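You operate a simulated robot arm through the tools that you are given. There is no shell and no other tool.

The job below is to be done with a simulated robot arm. You get a single attempt, and the scene is never put back.

Task
Replace the peeling label on lidded carton 27 with a new one.
Fine: use the teal pad; the old label goes on the yellow sheet, the new one square in the frame; put the pad back; the carton stays where it is. Set down upright: teal pad.

It is judged by the outcome, as a careful person would: the job done as asked, and still so three seconds after it is handed in. It fails if anything else is knocked over, pushed out of place, dropped, spilled or broken. Flat cloth is picked up by pressing the open fingertips on it (5 to 10 N) and closing them slowly along it; thin cloth reads only 2 to 8 mm in the jaws.

Robot
A 6-joint arm with a four-finger gripper, fixed in place. Base frame: the origin is on the floor under the middle of its stand, x ahead of it, y to its left, z up. Lengths are in cm, angles in rad, forces in N, time in s.
It reaches about 101.2 cm from its shoulder. Its first joint turns from -2.897 to 2.897 rad. Payload 3.43 kg.
The TCP is the grasp point between the finger pads, 3 cm short of the fingertips. In the tool frame z runs along the fingers and y along their closing line. The gripper opens to 12 cm; its body begins 8.5 cm behind the TCP.
Orientation is that of the tool frame in the base frame, as [roll, pitch, yaw] about the fixed x, y, z axes, in that order (R = Rz(yaw) Ry(pitch) Rx(roll)). With the fingers straight down and closing along the base's y, the tool's x points along the base's -x, its y along +y and its z along -z.

Tools
- The arm moves only by the tool servo_tool. Its argument "series" is a list of rows, each a list of 7 numbers: the shift along the tool's x, y, z in cm, then the turn, a rotation vector about the tool's x, y, z in rad, then the gripper command, from -1 (shut) to 1 (fully open), values between in proportion. In form: [[dx, dy, dz, wx, wy, wz, grip], ...]. A call has 1 to 20 rows; each row shifts and turns the commanded pose from where the row before left it, along the tool's axes as they then stand. A row lasts 0.2 s, in which the tool goes at most 5 cm and 0.15 rad; a call with a longer step from one row to the next is refused whole, and so is a gripper value outside its range. A pose out of reach is approached as far as the arm can. The call stops where the force on the tool passes 50 N (or 10 N more than at its start, if that is more) or the arm is blocked; 0.2 s more then pass. Each finger travels about 13.62 cm/s and halts on what it meets, pressing with about 22 N; the grip force reading is that of the motor and also rises with nothing between the fingers. The clock runs only during rows and for 0.2 s after the last one: add rows that do not move to give the fingers time. The reply holds the time, the measured pose of the TCP, the force on the tool along the base axes, the opening and the grip force, in the units named above and with some noise, with the torque about the TCP (base axes, N m) and any sound that the robot's microphone picked up.
- Cameras (640 x 400 px; columns grow to the right, rows downward): "scene" is fixed at [22, -65.04, 164.48]; the picture's right is [0.56, -0.83, 0.00], its down [-0.61, -0.41, -0.68] and it looks along [0.56, 0.38, -0.73] (base axes); focal length 355 px, centre (320, 200). "wrist" rides on the gripper at [7.1, -1.7, -12.1] in the tool frame; the picture's right is [0.23, 0.97, 0.00], its down [-0.81, 0.19, -0.55] and it looks along [-0.54, 0.13, 0.83] (tool axes); focal length 275 px, centre (320, 200). There is no depth. A picture from a camera that has moved, and an enlarged one, comes with that camera's place and axes in the base frame and with its lens.
- grab_frame(camera): a new picture of that camera. The clock stands still meanwhile.
- zoom(camera, box): a new picture of the part [left, top, right, bottom] of that camera's present view, enlarged. The clock stands still meanwhile.
- close_job(): hands the job in; it is judged then, once.

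Nothing tells you positions but the pictures and the camera data. Unless the task says otherwise, let go and move clear before handing in.

The tools are called after ">>>" as a command line: name --pt "numbers of a row" for each row, then --argument value for the rest, lists and objects as JSON in quotes. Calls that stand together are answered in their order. servo_tool: Moves the arm, as the interface text tells. Its arguments: {"type":"object","properties":{"series":{"type":"array","items":{"type":"array","items":{"type":"number"}}}},"required":["series"]} The other tools are called the same way: grab_frame (camera) takes a picture; zoom (camera, box) takes an enlarged picture of a part of a camera's view; close_job () hands the job in.

At the start:

```text
time_s: 0.0
position: [52.33, -30.29, 117.22]
orientation: [3.141, 0.003, -3.141]
wrist_force: [-0.1, -1.0, 0.6]
moment: [-0.01, -0.01, -0.01]
width: 12.0
finger_force: 0.0
```

scene: 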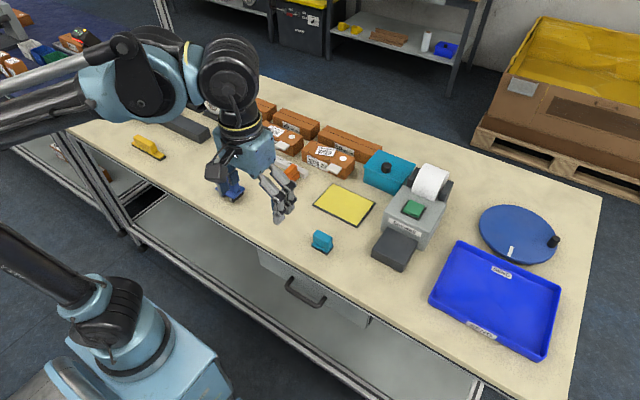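
wrist: 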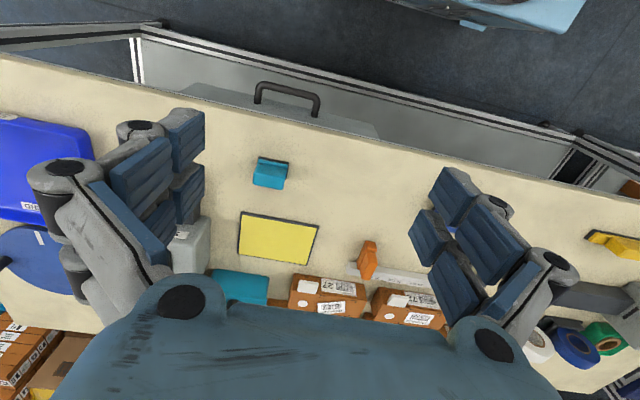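

I see a bench with several cartons, a yellow sheet, a small teal block (probably the pad), a label printer with a green button and a blue tray. I'll zoom in on the details before moving.

>>> zoom --camera "scene" --box '[240, 90, 400, 190]'

>>> zoom --camera "scene" --box '[300, 150, 460, 280]'

>>> zoom --camera "wrist" --box '[200, 140, 480, 340]'

>>> zoom --camera "scene" --box '[400, 150, 600, 370]'

```text
4.00 times, centred on (320, 140) of scene
camera zoom: at [22.0, -65.04, 164.48], right [0.56, -0.83, 0.0], down [-0.61, -0.41, -0.68], along [0.56, 0.38, -0.73], focal length 1421 px, centre (320, 440)
```

zoom: 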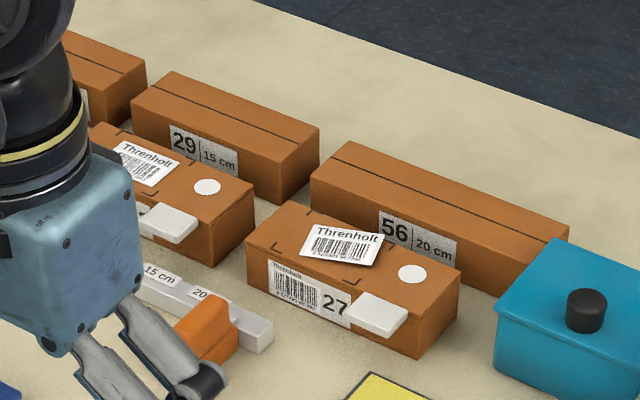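

```text
3.08 times, centred on (380, 215) of scene
camera zoom: at [22.0, -65.04, 164.48], right [0.56, -0.83, 0.0], down [-0.61, -0.41, -0.68], along [0.56, 0.38, -0.73], focal length 1093 px, centre (135, 154)
```

zoom: 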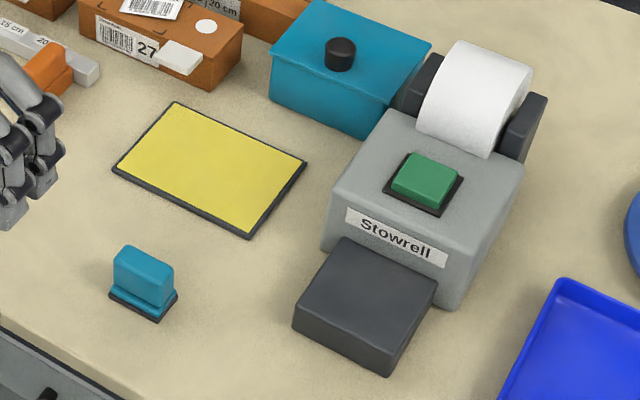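

```text
2.00 times, centred on (340, 240) of wrist
camera zoom: at [45.19, -32.03, 129.19], right [-0.23, 0.97, 0.0], down [0.81, 0.19, 0.55], along [0.54, 0.13, -0.83], focal length 551 px, centre (280, 120)
```

zoom: 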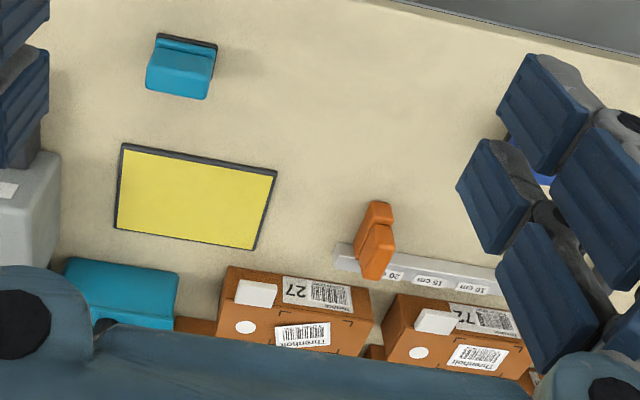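

```text
1.82 times, centred on (500, 260) of scene
camera zoom: at [22.0, -65.04, 164.48], right [0.56, -0.83, 0.0], down [-0.61, -0.41, -0.68], along [0.56, 0.38, -0.73], focal length 646 px, centre (-7, 91)
```

zoom: 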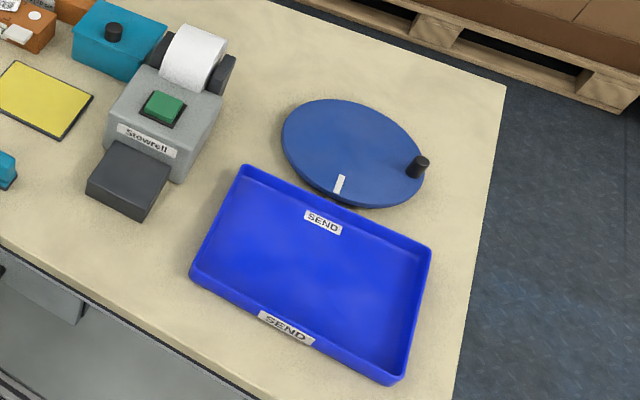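

The teal pad seems to be at about (68, -35) and the yellow sheet at about (85, -30). Carton 27 is near (94, -20), with a peeling "Threnholt" label inside corner ticks, and the bench top is at z of about 86–87. I'll move the wrist camera over the carton, staying high, for a closer look.

>>> servo_tool --pt "-2.5 0.6 0 0 0 0 1" --pt "-2.5 0.6 0 0 0 0 1" --pt "-2.5 0.6 0 0 0 0 1" --pt "-2.5 0.6 0 0 0 0 1" --pt "-2.5 0.6 0 0 0 0 1" --pt "-2.5 0.6 0 0 0 0 1" --pt "-2.5 0.6 0 0 0 0 1" --pt "-2.5 0.6 0 0 0 0 1" --pt "0 0 0 0 0 0 1"

>>> grab_frame --camera "wrist"

>>> grab_frame --camera "scene"

```text
time_s: 2.0
position: [70.94, -25.38, 118.06]
orientation: [-3.14, 0.015, -3.14]
wrist_force: [-0.6, 0.3, -0.3]
moment: [0.01, 0.0, -0.01]
width: 12.0
finger_force: 0.0
```

```text
taken
camera wrist: at [63.63, -27.1, 129.94], right [-0.23, 0.97, 0.0], down [0.8, 0.19, 0.56], along [0.55, 0.13, -0.83], focal length 275 px, centre (320, 200)
```

wrist: 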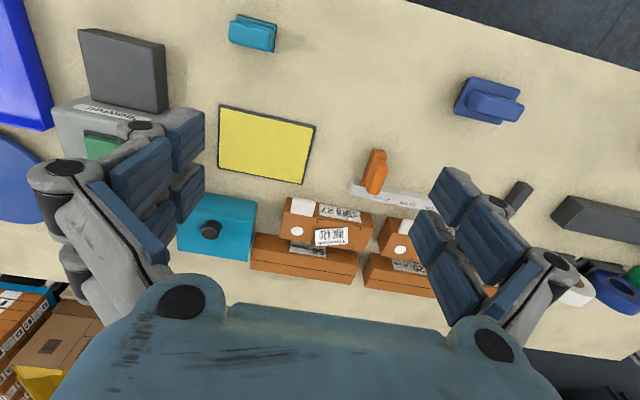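

```text
taken
```

scene: 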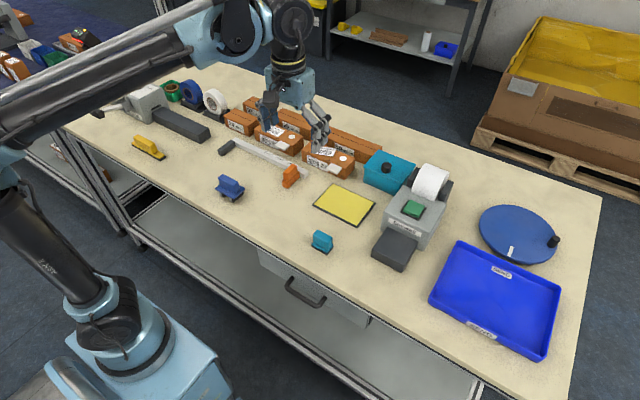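

There are two pads, a teal one near the sheet and a dark blue one further left. The measured pose differs a little from what I commanded, so I'll let it settle and zoom in.

>>> servo_tool --pt "0 0 0 0 0 0 1" --pt "0 0 0 0 0 0 1" --pt "0 0 0 0 0 0 1"

>>> zoom --camera "wrist" --box '[230, 160, 470, 310]'

>>> zoom --camera "wrist" --box '[40, 0, 320, 175]'

>>> zoom --camera "scene" --box '[90, 70, 250, 210]'

```text
time_s: 2.8
position: [70.93, -25.47, 118.13]
orientation: [-3.141, 0.015, -3.142]
wrist_force: [0.4, 0.3, 0.2]
moment: [-0.02, 0.02, 0.03]
width: 12.01
finger_force: 0.0
```

```text
2.67 times, centred on (350, 235) of wrist
camera zoom: at [63.6, -27.12, 129.94], right [-0.23, 0.97, 0.0], down [0.8, 0.19, 0.56], along [0.55, 0.13, -0.83], focal length 734 px, centre (240, 107)
```

zoom: 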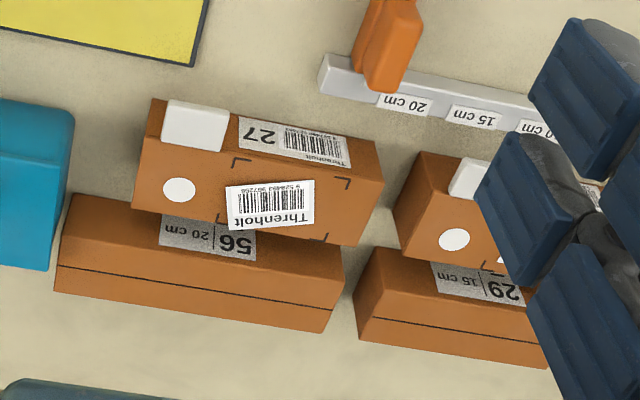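

```text
2.29 times, centred on (180, 88) of wrist
camera zoom: at [63.6, -27.12, 129.94], right [-0.23, 0.97, 0.0], down [0.8, 0.19, 0.56], along [0.55, 0.13, -0.83], focal length 629 px, centre (640, 457)
```

zoom: 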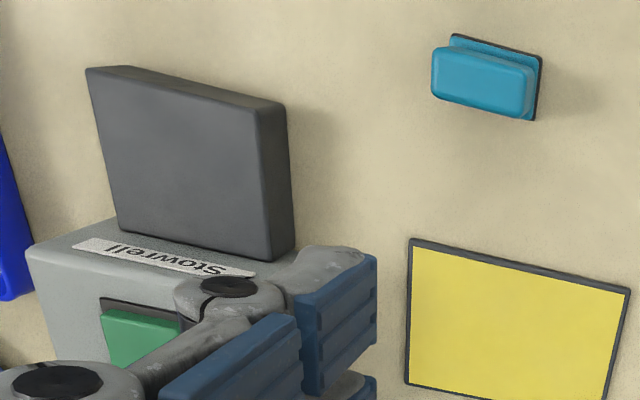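

```text
2.86 times, centred on (170, 140) of scene
camera zoom: at [22.0, -65.04, 164.48], right [0.56, -0.83, 0.0], down [-0.61, -0.41, -0.68], along [0.56, 0.38, -0.73], focal length 1015 px, centre (749, 371)
```

zoom: 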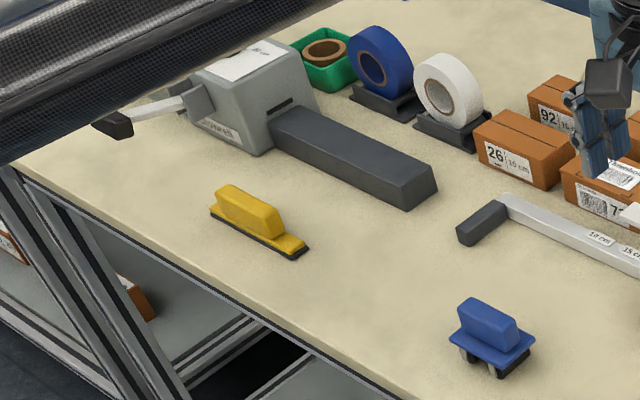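

The teal pad is a small block with a dark base and a handle on top, and the Stowrell machine has a dark slab for its output. I'll make a small test move to learn how the controller follows commands.

>>> servo_tool --pt "-2 0 0 0 0 0 1" --pt "0 0 0 0 0 0 1" --pt "0 0 0 0 0 0 1"

>>> servo_tool --pt "0 0 2 0 0 0 1" --pt "0 0 2 0 0 0 1" --pt "0 0 0 0 0 0 1" --pt "0 0 0 0 0 0 1"

```text
time_s: 3.6
position: [72.94, -25.55, 118.08]
orientation: [3.141, 0.015, -3.141]
wrist_force: [-0.5, 0.7, 0.1]
moment: [-0.02, 0.0, 0.01]
width: 12.01
finger_force: 0.0
```

```text
time_s: 4.6
position: [72.85, -25.48, 114.08]
orientation: [3.14, 0.014, 3.141]
wrist_force: [-0.2, 0.0, 0.2]
moment: [0.02, 0.02, 0.0]
width: 12.0
finger_force: 0.0
```

Small moves track faithfully. I'll level the tool and move in for a closer look at carton 27's label and frame.

>>> servo_tool --pt "-1 0.4 0 0 0.014 0 1" --pt "-1.5 0.4 0 0 0 0 1" --pt "-1.5 0.4 0 0 0 0 1" --pt "-1.5 0.4 0 0 0 0 1" --pt "-1.5 0.4 0 0 0 0 1" --pt "-1.5 0.4 0 0 0 0 1" --pt "0 0 0 0 0 0 1" --pt "0 0 0 0 0 0 1"

>>> grab_frame --camera "wrist"

>>> zoom --camera "wrist" --box '[230, 110, 430, 235]'

```text
time_s: 6.4
position: [81.38, -23.05, 114.15]
orientation: [-3.141, 0.0, -3.141]
wrist_force: [0.2, -0.9, -0.5]
moment: [0.0, -0.01, -0.02]
width: 11.97
finger_force: 0.1
```

```text
taken
camera wrist: at [74.29, -24.72, 126.19], right [-0.23, 0.97, 0.0], down [0.81, 0.19, 0.55], along [0.54, 0.13, -0.83], focal length 275 px, centre (320, 200)
```

wrist: 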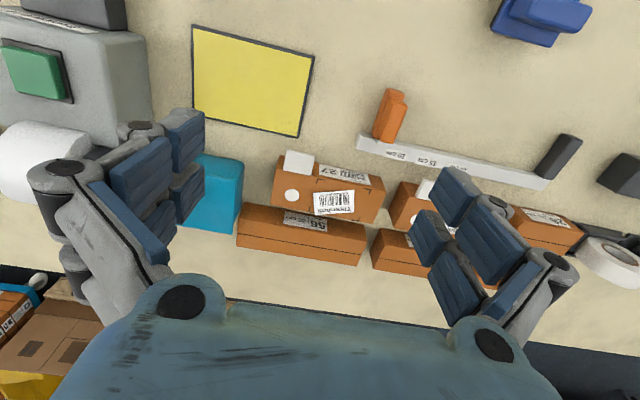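

```text
3.20 times, centred on (330, 172) of wrist
camera zoom: at [74.29, -24.72, 126.19], right [-0.23, 0.97, 0.0], down [0.81, 0.19, 0.55], along [0.54, 0.13, -0.83], focal length 881 px, centre (288, 288)
```

zoom: 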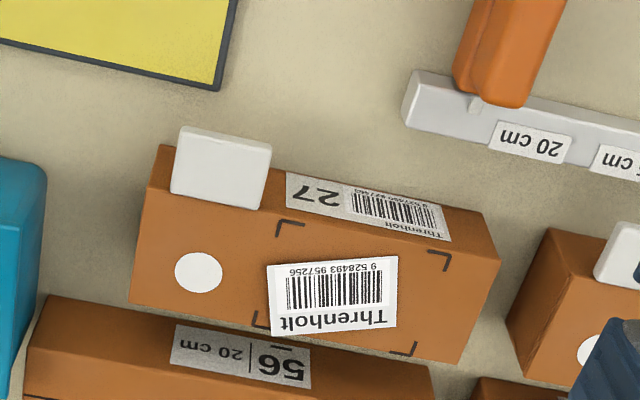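

The tool is level and everything is within reach. The label sits skewed relative to the four corner ticks. Next I'll look closely at the teal pad and the Stowrell machine.

>>> zoom --camera "scene" --box '[292, 215, 356, 265]'

>>> zoom --camera "scene" --box '[360, 155, 460, 280]'

>>> servo_tool --pt "2 -0.6 0 0 0 0 1" --pt "2.5 -1 0 0 0 0 1" --pt "3 -1 0 0 0 0 1" --pt "3 -1 0 0 0 0 1" --pt "3 -1 0 0 0 0 1" --pt "3 -1 0 0 0 0 1" --pt "3 -1 0 0 0 0 1" --pt "2 -1 0 0 0 0 1" --pt "0 0 0 0 0 0 1" --pt "0 0 0 0 0 0 1"

>>> grab_frame --camera "wrist"

```text
8.00 times, centred on (324, 240) of scene
camera zoom: at [22.0, -65.04, 164.48], right [0.56, -0.83, 0.0], down [-0.61, -0.41, -0.68], along [0.56, 0.38, -0.73], focal length 2842 px, centre (288, -120)
```

zoom: 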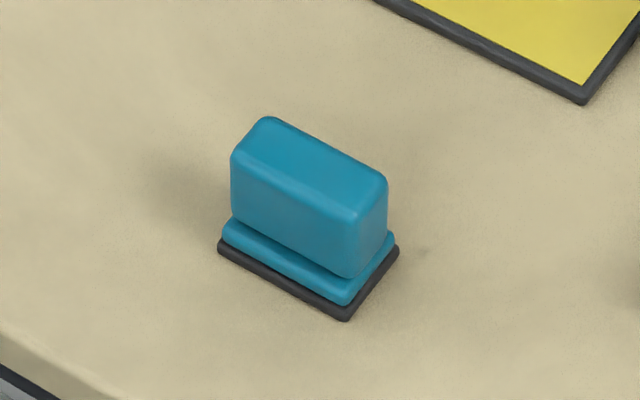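

```text
3.20 times, centred on (410, 218) of scene
camera zoom: at [22.0, -65.04, 164.48], right [0.56, -0.83, 0.0], down [-0.61, -0.41, -0.68], along [0.56, 0.38, -0.73], focal length 1137 px, centre (32, 144)
```

zoom: 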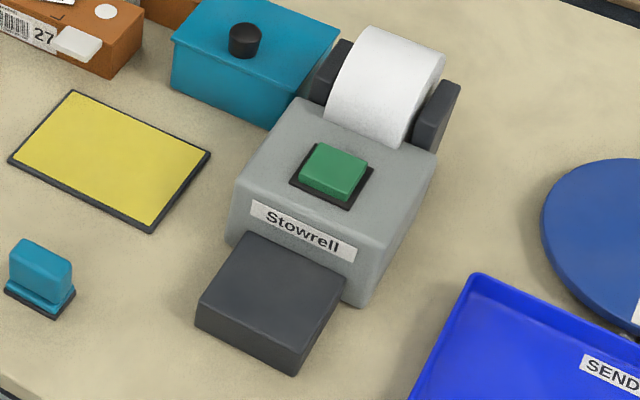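

```text
time_s: 8.6
position: [60.02, -30.76, 114.26]
orientation: [-3.141, 0.001, 3.141]
wrist_force: [0.3, -0.2, -0.1]
moment: [-0.01, 0.04, 0.0]
width: 11.99
finger_force: 0.1
```

```text
taken
camera wrist: at [52.8, -32.41, 126.16], right [-0.23, 0.97, 0.0], down [0.81, 0.19, 0.55], along [0.54, 0.13, -0.83], focal length 275 px, centre (320, 200)
```

wrist: 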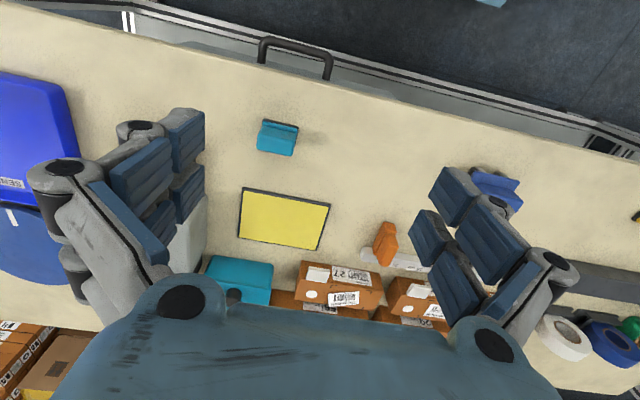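

The pad's handle is a narrow teal block roughly along base y, and the bench top works out at about z = 87. I'll zoom on the pad and then come in closer above it.

>>> zoom --camera "wrist" --box '[240, 105, 320, 165]'

>>> servo_tool --pt "-1 -0.7 1.5 0 0 0 1" --pt "-1 -0.7 1.5 0 0 0 1" --pt "-1 -0.7 1.5 0 0 0 1" --pt "-1 -0.7 1.5 0 0 0 1" --pt "0 0 1.5 0 0 0 1" --pt "0 0 1.5 0 0 0 1" --pt "0 0 0 0 0 0 1" --pt "0 0 0 0 0 0 1"

>>> grab_frame --camera "wrist"

>>> zoom --camera "wrist" --box '[210, 50, 370, 150]'

```text
6.67 times, centred on (280, 135) of wrist
camera zoom: at [52.8, -32.41, 126.16], right [-0.23, 0.97, 0.0], down [0.81, 0.19, 0.55], along [0.54, 0.13, -0.83], focal length 1835 px, centre (587, 633)
```

zoom: 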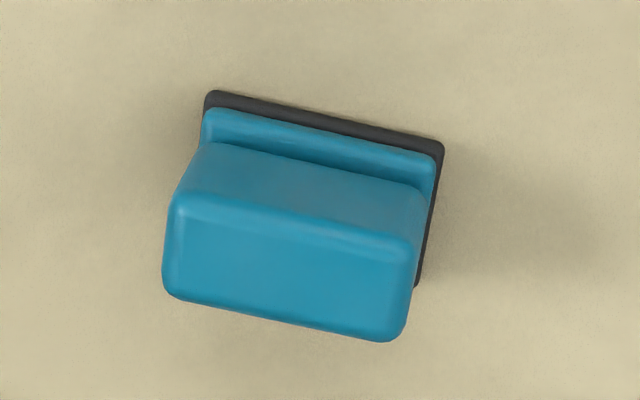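

```text
time_s: 10.4
position: [64.02, -33.49, 105.15]
orientation: [3.141, 0.001, 3.14]
wrist_force: [-0.7, 0.1, 0.1]
moment: [0.0, 0.03, 0.0]
width: 12.02
finger_force: 0.0
```

```text
taken
camera wrist: at [56.8, -35.16, 117.17], right [-0.23, 0.97, 0.0], down [0.81, 0.19, 0.55], along [0.54, 0.13, -0.83], focal length 275 px, centre (320, 200)
```

wrist: 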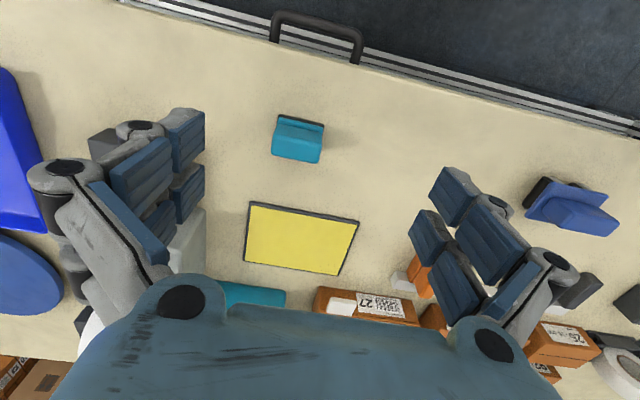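

```text
4.00 times, centred on (290, 100) of wrist
camera zoom: at [56.8, -35.16, 117.17], right [-0.23, 0.97, 0.0], down [0.81, 0.19, 0.55], along [0.54, 0.13, -0.83], focal length 1101 px, centre (440, 600)
```

zoom: 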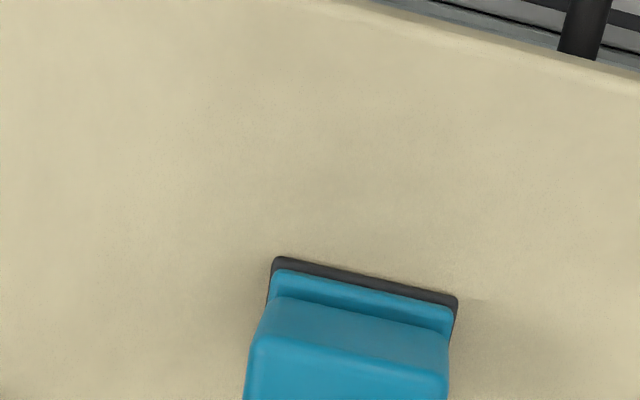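

The pad's base is about 5.1 × 3.4 cm, centred near (68.1, -34.9) and aligned with the base axes. Its handle is about 1.9 cm thick, with the top near z = 91.7. Before I take it, I'll look at the Stowrell machine from above to locate its button.

>>> servo_tool --pt "-0.3 -0.9 -0.4 0 0 0 1" --pt "-0.6 -1.8 -0.7 0 0 0 1" --pt "-0.6 -1.9 -0.7 0 0 0 1" --pt "-0.6 -1.9 -0.7 0 0 0 1" --pt "-0.6 -1.9 -0.7 0 0 0 1" --pt "-0.6 -1.9 -0.7 0 0 0 1" --pt "-0.6 -1.9 -0.7 0 0 0 1" --pt "-0.6 -1.9 -0.7 0 0 0 1" --pt "-0.6 -1.9 -0.7 0 0 0 1" --pt "-0.6 -1.9 -0.7 0 0 0 1" --pt "-0.3 -0.9 -0.4 0 0 0 1" --pt "0 0 0 0 0 0 1" --pt "0 0 0 0 0 0 1"

>>> grab_frame --camera "wrist"

```text
time_s: 13.2
position: [70.05, -52.34, 112.29]
orientation: [-3.141, 0.001, -3.14]
wrist_force: [-0.3, 0.0, 0.3]
moment: [0.02, -0.02, 0.02]
width: 12.0
finger_force: 0.2
```

```text
taken
camera wrist: at [62.81, -53.96, 124.26], right [-0.23, 0.97, 0.0], down [0.81, 0.19, 0.55], along [0.54, 0.13, -0.83], focal length 275 px, centre (320, 200)
```

wrist: 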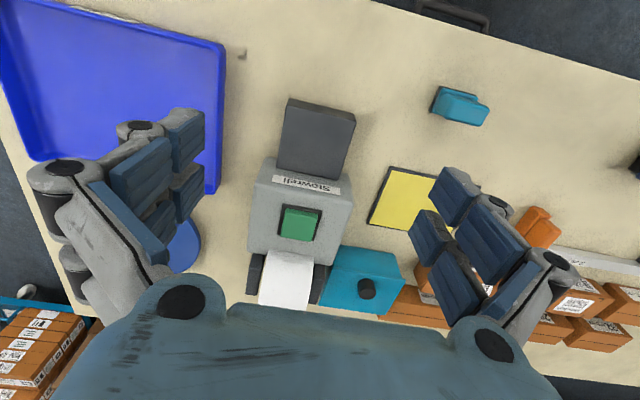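

I can see the printer clearly. I'll zoom in here, then take a second view from a shifted position to triangulate heights.

>>> zoom --camera "wrist" --box '[220, 80, 412, 200]'

>>> zoom --camera "wrist" --box '[220, 180, 412, 300]'

>>> servo_tool --pt "-1 0 0 0 0 0 1" --pt "-2 0 0 0 0 0 1" --pt "-2 0 0 0 0 0 1" --pt "-2 0 0 0 0 0 1" --pt "-2 0 0 0 0 0 1" --pt "-1 0 0 0 0 0 1" --pt "0 0 0 0 0 0 1" --pt "0 0 0 0 0 0 1"

>>> zoom --camera "wrist" --box '[180, 0, 372, 120]'

>>> zoom --camera "wrist" --box '[180, 100, 372, 220]'

```text
3.33 times, centred on (316, 140) of wrist
camera zoom: at [62.81, -53.96, 124.26], right [-0.23, 0.97, 0.0], down [0.81, 0.19, 0.55], along [0.54, 0.13, -0.83], focal length 918 px, centre (333, 400)
```

zoom: 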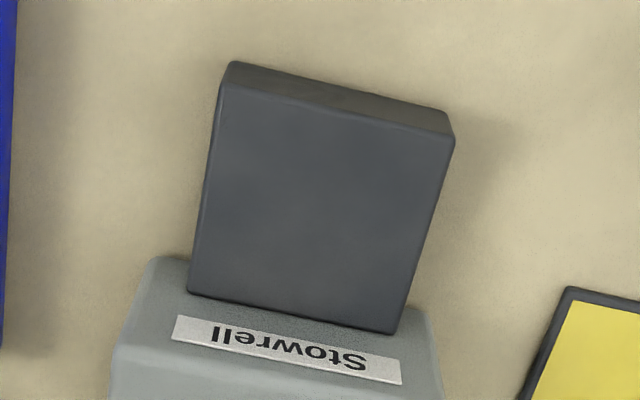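

```text
3.33 times, centred on (316, 240) of wrist
camera zoom: at [62.81, -53.96, 124.26], right [-0.23, 0.97, 0.0], down [0.81, 0.19, 0.55], along [0.54, 0.13, -0.83], focal length 918 px, centre (333, 67)
```

zoom: 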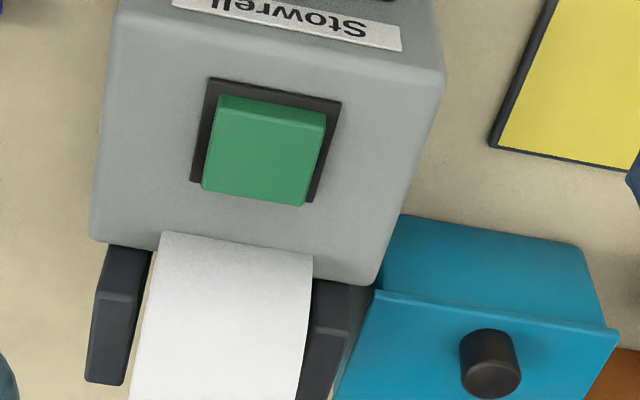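

```text
time_s: 15.0
position: [80.12, -52.4, 112.23]
orientation: [-3.141, 0.0, -3.14]
wrist_force: [-0.4, -0.2, 0.0]
moment: [-0.03, -0.01, 0.0]
width: 12.0
finger_force: 0.0
```

```text
3.33 times, centred on (276, 60) of wrist
camera zoom: at [72.87, -54.02, 124.26], right [-0.23, 0.97, 0.0], down [0.81, 0.19, 0.55], along [0.54, 0.13, -0.83], focal length 918 px, centre (467, 667)
```

zoom: 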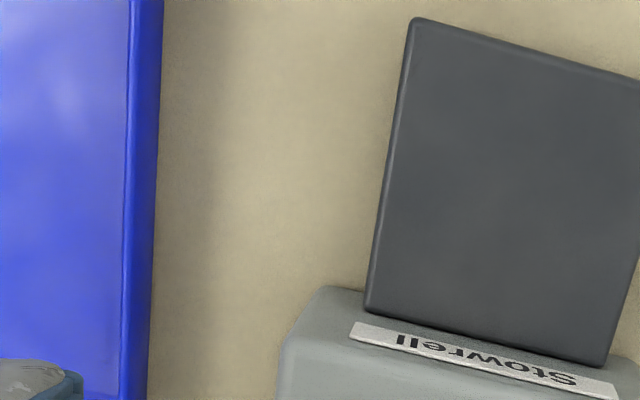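

```text
3.33 times, centred on (276, 160) of wrist
camera zoom: at [72.87, -54.02, 124.26], right [-0.23, 0.97, 0.0], down [0.81, 0.19, 0.55], along [0.54, 0.13, -0.83], focal length 918 px, centre (467, 333)
```

zoom: 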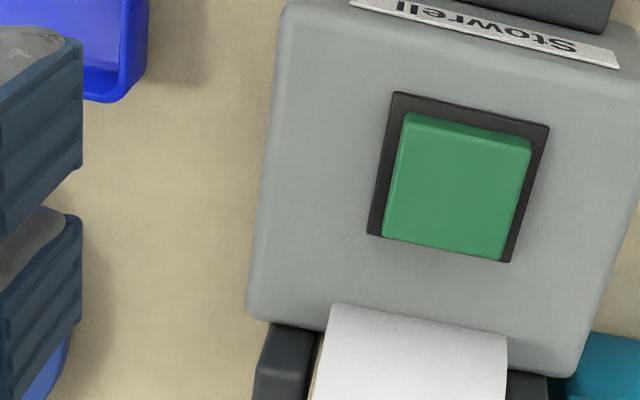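

The button top is at about (85.7, -51.3, 96.3). The output slab spans x 72.4–80.8 and y -55.7 to -46.9, with its top at z of about 90.6. I'll close the fingers, go above the button and press it gently to print the new label.

>>> servo_tool --pt "-1 0.2 1 0 0 0 0" --pt "-1.2 0.25 1.2 0 0 0 -1" --pt "-1.2 0.25 1.2 0 0 0 -1" --pt "-1.2 0.25 1.2 0 0 0 -1" --pt "-0.8 0.15 1.4 0 0 0 -1" --pt "0 0 1.2 0 0 0 -1" --pt "0 0 1.0 0 0 0 -1" --pt "0 0 0 0 0 0 -1" --pt "0 0 0 0 0 0 -1"

>>> grab_frame --camera "wrist"

>>> zoom --camera "scene" --box '[340, 110, 500, 280]'

```text
time_s: 17.0
position: [85.52, -51.19, 103.96]
orientation: [-3.141, -0.001, 3.141]
wrist_force: [-0.4, -0.7, 0.6]
moment: [0.02, 0.03, 0.0]
width: 0.0
finger_force: 21.8
```

```text
taken
camera wrist: at [78.27, -52.89, 116.07], right [-0.23, 0.97, 0.0], down [0.81, 0.19, 0.55], along [0.54, 0.13, -0.83], focal length 275 px, centre (320, 200)
```

wrist: 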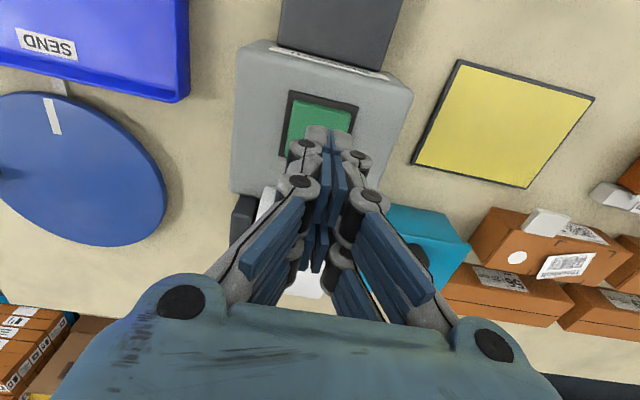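

```text
2.35 times, centred on (420, 195) of scene
camera zoom: at [22.0, -65.04, 164.48], right [0.56, -0.83, 0.0], down [-0.61, -0.41, -0.68], along [0.56, 0.38, -0.73], focal length 836 px, centre (85, 212)
```

zoom: 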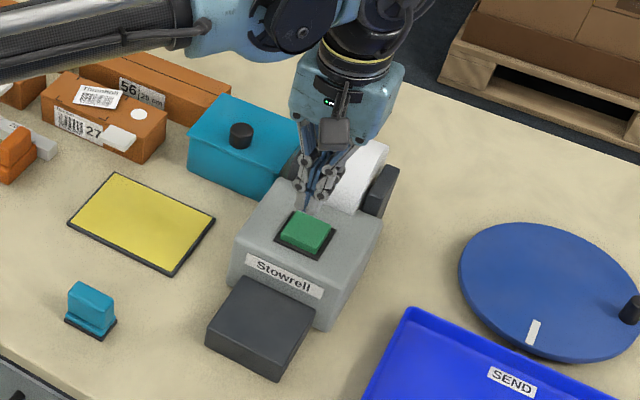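

The fingers are closed and sit right above the button, with clearance to the paper roll behind. I'll descend slowly until there is contact.

>>> servo_tool --pt "0.2 0 1.0 0 0 0 -1" --pt "0 0 1.0 0 0 0 -1" --pt "0 0 1.0 0 0 0 -1" --pt "0 0 0.8 0 0 0 -1" --pt "0 0 0 0 0 0 -1"

>>> servo_tool --pt "0 0 0.2 0 0 0 -1" --pt "0 0 0.2 0 0 0 -1" --pt "0 0 0.2 0 0 0 -1" --pt "0 0 0.2 0 0 0 -1"

```text
time_s: 18.2
position: [85.23, -51.28, 100.33]
orientation: [-3.141, -0.001, -3.141]
wrist_force: [-0.5, 0.1, -0.1]
moment: [-0.01, -0.02, -0.01]
width: 0.01
finger_force: 21.9
```

```text
time_s: 19.2
position: [85.2, -51.23, 99.43]
orientation: [3.142, 0.0, 3.141]
wrist_force: [-0.9, 0.5, -0.1]
moment: [-0.02, 0.04, -0.01]
width: 0.59
finger_force: 33.5
```

The finger reading changed (width 0.59 cm) with no force on the wrist. I'll look before going on.

>>> zoom --camera "wrist" --box '[220, 40, 420, 165]'

>>> zoom --camera "scene" --box '[370, 140, 470, 240]'

```text
3.20 times, centred on (320, 102) of wrist
camera zoom: at [78.04, -52.87, 111.45], right [-0.23, 0.97, 0.0], down [0.81, 0.19, 0.55], along [0.54, 0.13, -0.83], focal length 881 px, centre (320, 512)
```

zoom: 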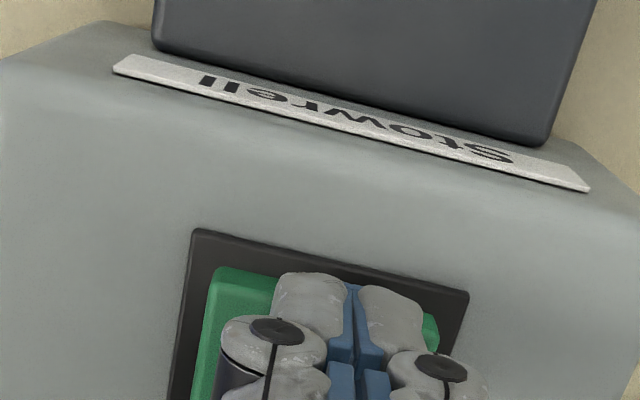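

```text
4.00 times, centred on (420, 190) of scene
camera zoom: at [22.0, -65.04, 164.48], right [0.56, -0.83, 0.0], down [-0.61, -0.41, -0.68], along [0.56, 0.38, -0.73], focal length 1421 px, centre (-80, 240)
```

zoom: 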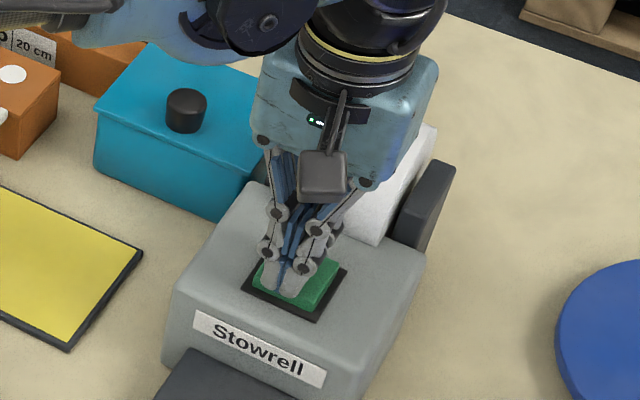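

The fingertips are just at the button. I'll keep pressing in small steps.

>>> servo_tool --pt "0 0 0.2 0 0 0 -1" --pt "0 0 0.15 0 0 0 -1" --pt "0 0 0 0 0 0 -1"

```text
time_s: 20.0
position: [85.17, -51.19, 99.1]
orientation: [3.141, 0.001, 3.14]
wrist_force: [0.6, 0.3, 2.3]
moment: [0.05, 0.03, 0.02]
width: 0.62
finger_force: 33.8
```

>>> servo_tool --pt "0 0 0.15 0 0 0 -1" --pt "0 0 0.15 0 0 0 -1" --pt "0 0 0 0 0 0 -1"

>>> zoom --camera "scene" --box '[360, 170, 460, 280]'

```text
time_s: 20.8
position: [85.26, -51.34, 98.87]
orientation: [3.141, 0.002, 3.14]
wrist_force: [-2.0, 1.3, 2.7]
moment: [0.04, 0.0, 0.01]
width: 0.59
finger_force: 33.1
heard: click
```

```text
3.64 times, centred on (410, 225) of scene
camera zoom: at [22.0, -65.04, 164.48], right [0.56, -0.83, 0.0], down [-0.61, -0.41, -0.68], along [0.56, 0.38, -0.73], focal length 1292 px, centre (-7, 109)
```

zoom: 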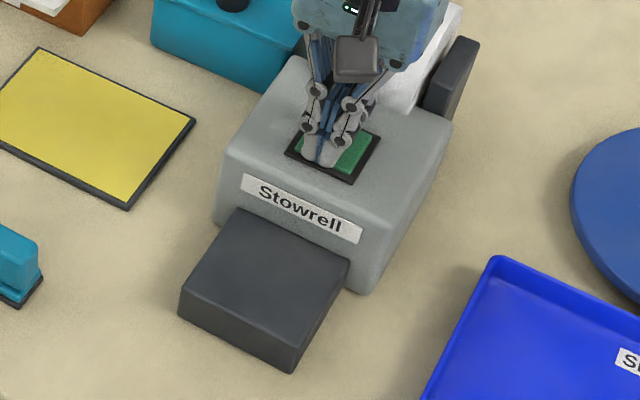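

A click was heard, so the button is pressed. I'll back off straight up and see whether a label comes out on the slab.

>>> servo_tool --pt "0 0 -0.3 0 0 0 -1" --pt "0 0 -0.7 0 0 0 -1" --pt "0 0 -1.5 0 0 0 -1" --pt "0 0 -2 0 0 0 -1" --pt "0 0 -2 0 0 0 -1" --pt "0 0 -2 0 0 0 -1" --pt "0 0 0 0 0 0 -1" --pt "0 0 0 0 0 0 -1"

>>> zoom --camera "scene" --box '[360, 170, 460, 280]'

>>> grab_frame --camera "wrist"

```text
time_s: 22.6
position: [85.3, -51.25, 107.37]
orientation: [3.141, -0.001, -3.141]
wrist_force: [-0.3, -0.4, -0.3]
moment: [0.0, -0.02, -0.01]
width: 0.01
finger_force: 33.5
```

```text
3.64 times, centred on (410, 225) of scene
camera zoom: at [22.0, -65.04, 164.48], right [0.56, -0.83, 0.0], down [-0.61, -0.41, -0.68], along [0.56, 0.38, -0.73], focal length 1292 px, centre (-7, 109)
```

zoom: 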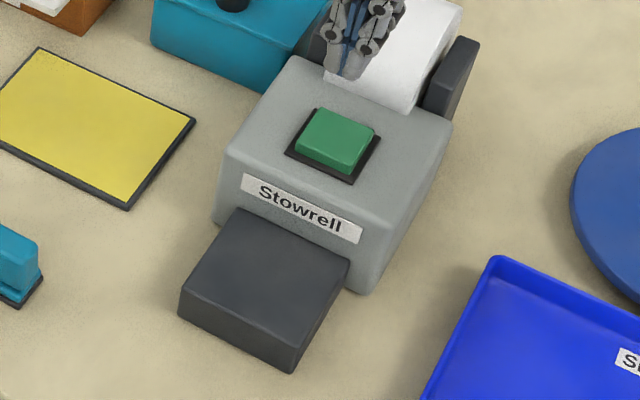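

```text
taken
camera wrist: at [78.11, -52.81, 119.37], right [-0.23, 0.97, 0.0], down [0.81, 0.19, 0.55], along [0.54, 0.13, -0.83], focal length 275 px, centre (320, 200)
```

wrist: 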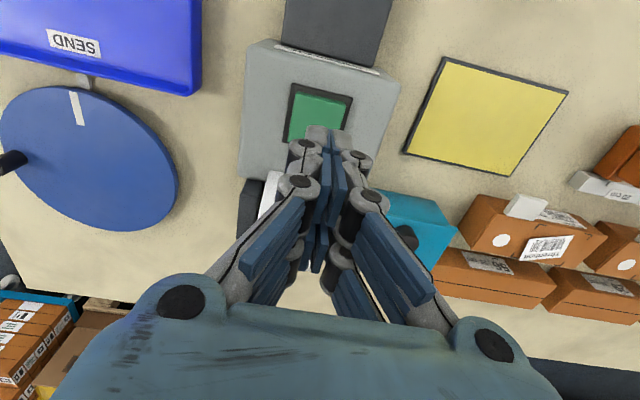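

There's no label on the slab yet. Printing may take a moment, so I'll wait and look again.

>>> servo_tool --pt "0 0 0 0 0 0 -1" --pt "0 0 0 0 0 0 -1" --pt "0 0 0 0 0 0 -1" --pt "0 0 0 0 0 0 -1" --pt "0 0 0 0 0 0 -1" --pt "0 0 0 0 0 0 -1" --pt "0 0 0 0 0 0 -1" --pt "0 0 0 0 0 0 -1"

>>> zoom --camera "scene" --box '[360, 150, 460, 280]'

```text
time_s: 24.4
position: [85.36, -51.11, 107.35]
orientation: [3.141, -0.001, -3.141]
wrist_force: [0.3, 0.9, 0.1]
moment: [0.0, -0.03, 0.01]
width: 0.0
finger_force: 33.0
```

```text
3.08 times, centred on (410, 215) of scene
camera zoom: at [22.0, -65.04, 164.48], right [0.56, -0.83, 0.0], down [-0.61, -0.41, -0.68], along [0.56, 0.38, -0.73], focal length 1093 px, centre (43, 154)
```

zoom: 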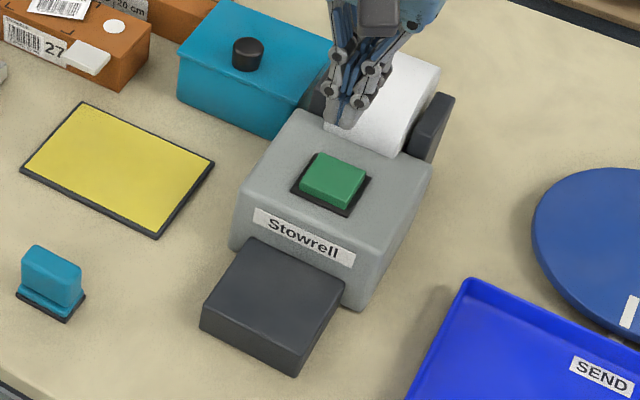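

Still nothing. I'll wait a few seconds more before deciding to press again.

>>> servo_tool --pt "0 0 0 0 0 0 -1" --pt "0 0 0 0 0 0 -1" --pt "0 0 0 0 0 0 -1" --pt "0 0 0 0 0 0 -1" --pt "0 0 0 0 0 0 -1" --pt "0 0 0 0 0 0 -1" --pt "0 0 0 0 0 0 -1" --pt "0 0 0 0 0 0 -1" --pt "0 0 0 0 0 0 -1" --pt "0 0 0 0 0 0 -1" --pt "0 0 0 0 0 0 -1" --pt "0 0 0 0 0 0 -1" --pt "0 0 0 0 0 0 -1" --pt "0 0 0 0 0 0 -1" --pt "0 0 0 0 0 0 -1"

>>> zoom --camera "scene" --box '[360, 150, 460, 280]'

```text
time_s: 27.6
position: [85.43, -51.18, 107.39]
orientation: [-3.141, 0.0, 3.141]
wrist_force: [-0.4, 0.0, 0.2]
moment: [-0.01, -0.02, -0.04]
width: 0.0
finger_force: 33.9
```

```text
3.08 times, centred on (410, 215) of scene
camera zoom: at [22.0, -65.04, 164.48], right [0.56, -0.83, 0.0], down [-0.61, -0.41, -0.68], along [0.56, 0.38, -0.73], focal length 1093 px, centre (43, 154)
```

zoom: 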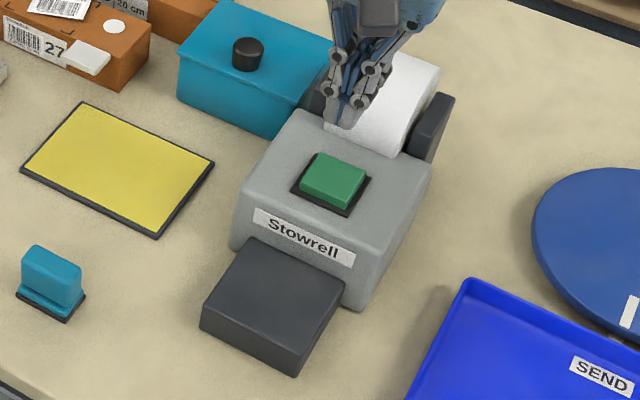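

No label came, so the button probably needs a fuller press. I'll press again, deeper, watching the force.

>>> servo_tool --pt "0.1 0 1 0 0 0 -1" --pt "0 0 1.8 0 0 0 -1" --pt "0 0 1.8 0 0 0 -1" --pt "0 0 1.8 0 0 0 -1" --pt "0 0 1.4 0 0 0 -1" --pt "0 0 0.2 0 0 0 -1" --pt "0 0 0.2 0 0 0 -1" --pt "0 0 0.2 0 0 0 -1" --pt "0 0 0 0 0 0 -1"

>>> servo_tool --pt "0 0 0.15 0 0 0 -1" --pt "0 0 0.15 0 0 0 -1" --pt "0 0 0 0 0 0 -1"

```text
time_s: 29.6
position: [85.05, -51.27, 99.0]
orientation: [3.141, 0.0, 3.141]
wrist_force: [-1.0, 0.3, 3.6]
moment: [-0.01, 0.02, 0.01]
width: 0.59
finger_force: 33.4
heard: click
```

```text
time_s: 30.4
position: [85.17, -51.2, 98.65]
orientation: [-3.141, 0.0, -3.141]
wrist_force: [-0.7, -1.2, 5.6]
moment: [-0.06, 0.04, 0.01]
width: 0.59
finger_force: 33.9
```

>>> servo_tool --pt "0 0 0.15 0 0 0 -1" --pt "0 0 0.15 0 0 0 -1" --pt "0 0 0.1 0 0 0 -1" --pt "0 0 0 0 0 0 -1"

>>> zoom --camera "scene" --box '[360, 150, 460, 280]'

```text
time_s: 31.4
position: [85.08, -51.35, 98.22]
orientation: [-3.141, -0.001, -3.141]
wrist_force: [5.0, -2.1, 19.2]
moment: [-0.04, -0.17, 0.0]
width: 0.59
finger_force: 33.3
```

```text
3.08 times, centred on (410, 215) of scene
camera zoom: at [22.0, -65.04, 164.48], right [0.56, -0.83, 0.0], down [-0.61, -0.41, -0.68], along [0.56, 0.38, -0.73], focal length 1093 px, centre (43, 154)
```

zoom: 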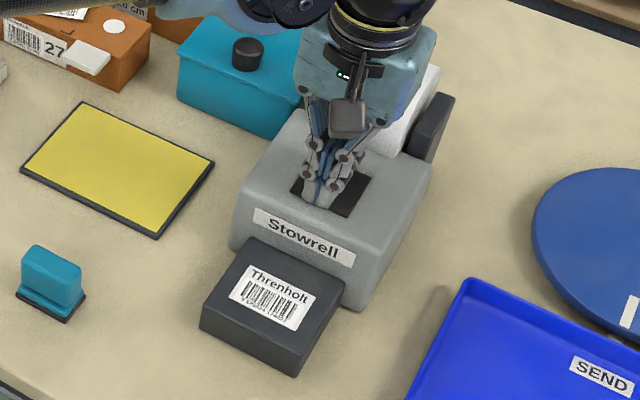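

The full press worked: a new "Threnholt" label now lies on the slab. I'll retreat straight up and look at the label closely.

>>> servo_tool --pt "0 0 -0.3 0 0 0 -1" --pt "0 0 -0.7 0 0 0 -1" --pt "0 0 -1.5 0 0 0 -1" --pt "0 0 -2 0 0 0 -1" --pt "0 0 -2 0 0 0 -1" --pt "0 0 -2 0 0 0 -1" --pt "0 0 -2 0 0 0 -1" --pt "0 0 -2 0 0 0 -1" --pt "0 0 -1.5 0 0 0 -1" --pt "0 0 0 0 0 0 -1"

>>> servo_tool --pt "1.5 0 0 0 0 0 1" --pt "2 0 0 0 0 0 1" --pt "2 0 0 0 0 0 1" --pt "2 0 0 0 0 0 1" --pt "2 0 0 0 0 0 1" --pt "2 0 0 0 0 0 1" --pt "2 0 0 0 0 0 1" --pt "1.5 0 0 0 0 0 1" --pt "0 0 0 0 0 0 1" --pt "0 0 0 0 0 0 1"

>>> zoom --camera "wrist" --box '[220, 60, 412, 180]'

>>> zoom --camera "scene" --box '[370, 220, 434, 270]'

```text
time_s: 33.6
position: [85.14, -51.21, 112.17]
orientation: [3.141, 0.0, -3.141]
wrist_force: [0.3, -0.2, 0.3]
moment: [-0.01, 0.0, 0.0]
width: 0.0
finger_force: 33.2
```

```text
time_s: 35.8
position: [70.13, -51.25, 112.28]
orientation: [-3.141, 0.001, 3.14]
wrist_force: [0.0, 0.4, 0.3]
moment: [0.01, -0.01, -0.03]
width: 12.0
finger_force: 0.1
```

```text
3.33 times, centred on (316, 120) of wrist
camera zoom: at [62.93, -52.91, 124.25], right [-0.23, 0.97, 0.0], down [0.81, 0.19, 0.55], along [0.54, 0.13, -0.83], focal length 918 px, centre (333, 467)
```

zoom: 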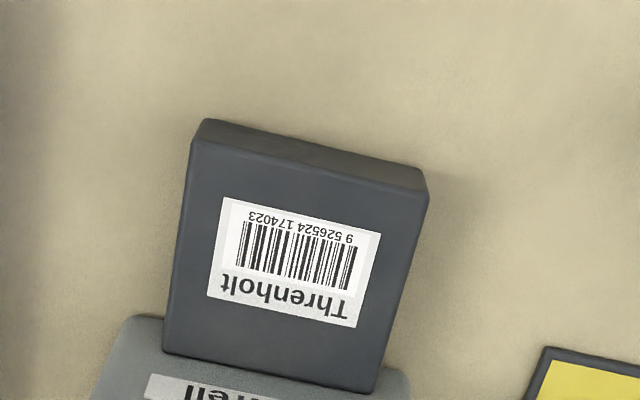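

```text
8.00 times, centred on (402, 245) of scene
camera zoom: at [22.0, -65.04, 164.48], right [0.56, -0.83, 0.0], down [-0.61, -0.41, -0.68], along [0.56, 0.38, -0.73], focal length 2842 px, centre (-336, -160)
```

zoom: 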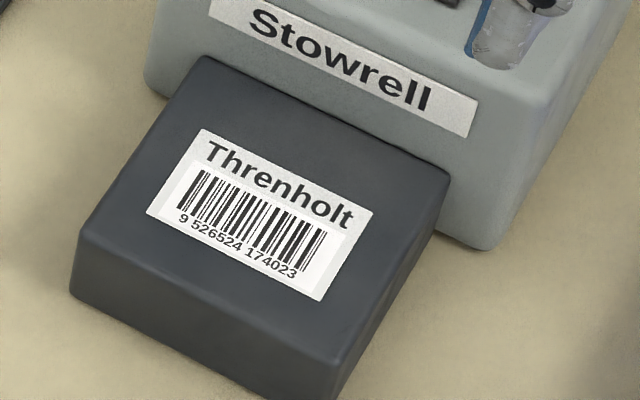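

The new label is about 6 × 4 cm, centred near (75.9, -51.3) and square to the base axes. Next I'll survey carton 27's frame and old label from two closer viewpoints.

>>> servo_tool --pt "-0.5 1.2 0 0 0 0 1" --pt "-1 2.3 0 0 0 0 1" --pt "-1 2.3 0 0 0 0 1" --pt "-1 2.3 0 0 0 0 1" --pt "-1 2.3 0 0 0 0 1" --pt "-1 2.3 0 0 0 0 1" --pt "-1 2.3 0 0 0 0 1" --pt "-1 2.3 0 0 0 0 1" --pt "-1 2.3 0 0 0 0 1" --pt "-1 2.3 0.5 0 0 0 1" --pt "-1 2.3 1 0 0 0 1" --pt "-1 2.3 1 0 0 0 1" --pt "-1 2.3 1 0 0 0 1" --pt "-0.5 1.2 0.7 0 0 0 1" --pt "0 0 0 0 0 0 1" --pt "0 0 0 0 0 0 1"

>>> grab_frame --camera "wrist"

>>> zoom --camera "wrist" --box '[220, 130, 412, 250]'

```text
time_s: 39.2
position: [83.07, -21.33, 108.02]
orientation: [3.14, 0.001, -3.14]
wrist_force: [0.3, -0.2, -0.4]
moment: [0.01, -0.02, -0.01]
width: 11.99
finger_force: 0.0
```

```text
taken
camera wrist: at [75.95, -22.93, 119.96], right [-0.23, 0.97, 0.0], down [0.81, 0.19, 0.55], along [0.54, 0.13, -0.83], focal length 275 px, centre (320, 200)
```

wrist: 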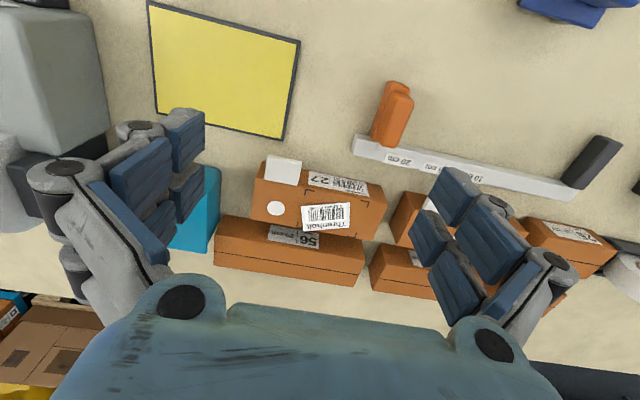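

```text
3.33 times, centred on (316, 190) of wrist
camera zoom: at [75.95, -22.93, 119.96], right [-0.23, 0.97, 0.0], down [0.81, 0.19, 0.55], along [0.54, 0.13, -0.83], focal length 918 px, centre (333, 233)
```

zoom: 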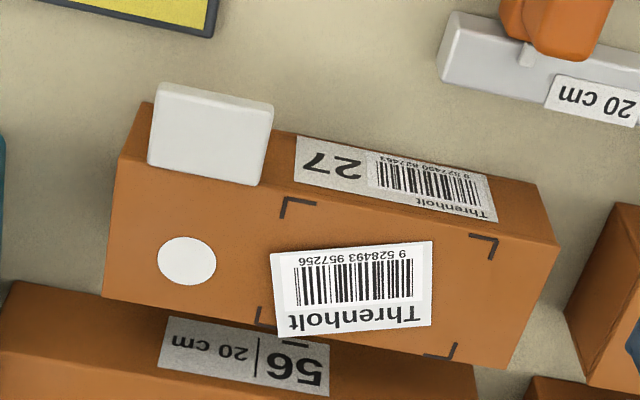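

>>> servo_tool --pt "-1 0 0 0 0 0 1" --pt "-1.5 0 0 0 0 0 1" --pt "-1.5 0 0 0 0 0 1" --pt "-1.5 0 0 0 0 0 1" --pt "-1.5 0 0 0 0 0 1" --pt "-1 0 0 0 0 0 1" --pt "0 0 0 0 0 0 1" --pt "0 0 0 0 0 0 1" --pt "0 0 0 0 0 0 1"

>>> zoom --camera "wrist" --box '[220, 70, 412, 190]'

>>> grab_frame --camera "scene"

```text
time_s: 41.2
position: [91.12, -21.22, 108.02]
orientation: [3.141, 0.0, 3.141]
wrist_force: [0.9, 0.6, 0.9]
moment: [0.0, -0.03, -0.01]
width: 12.0
finger_force: 0.1
```

```text
3.33 times, centred on (316, 130) of wrist
camera zoom: at [83.93, -22.91, 120.0], right [-0.23, 0.97, 0.0], down [0.81, 0.19, 0.55], along [0.54, 0.13, -0.83], focal length 918 px, centre (333, 433)
```

zoom: 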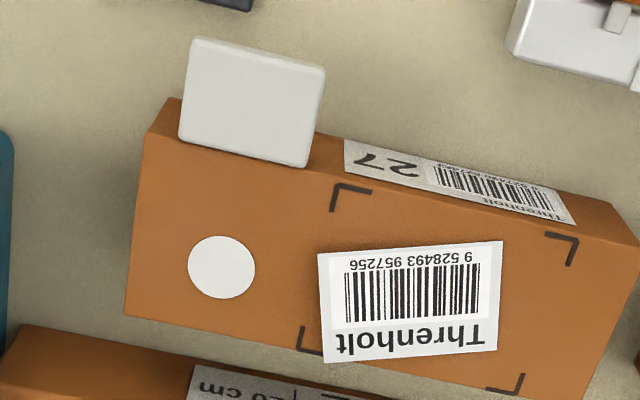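

```text
taken
```

scene: 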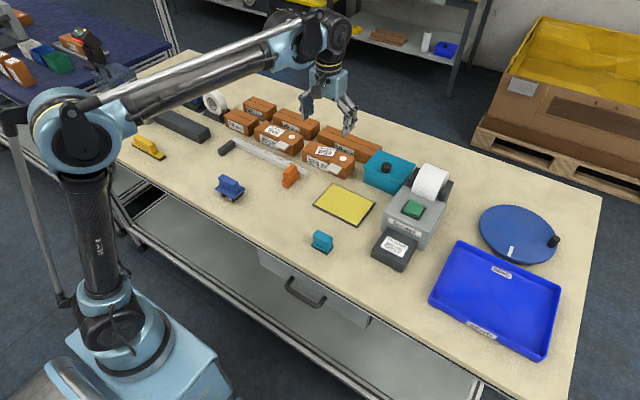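

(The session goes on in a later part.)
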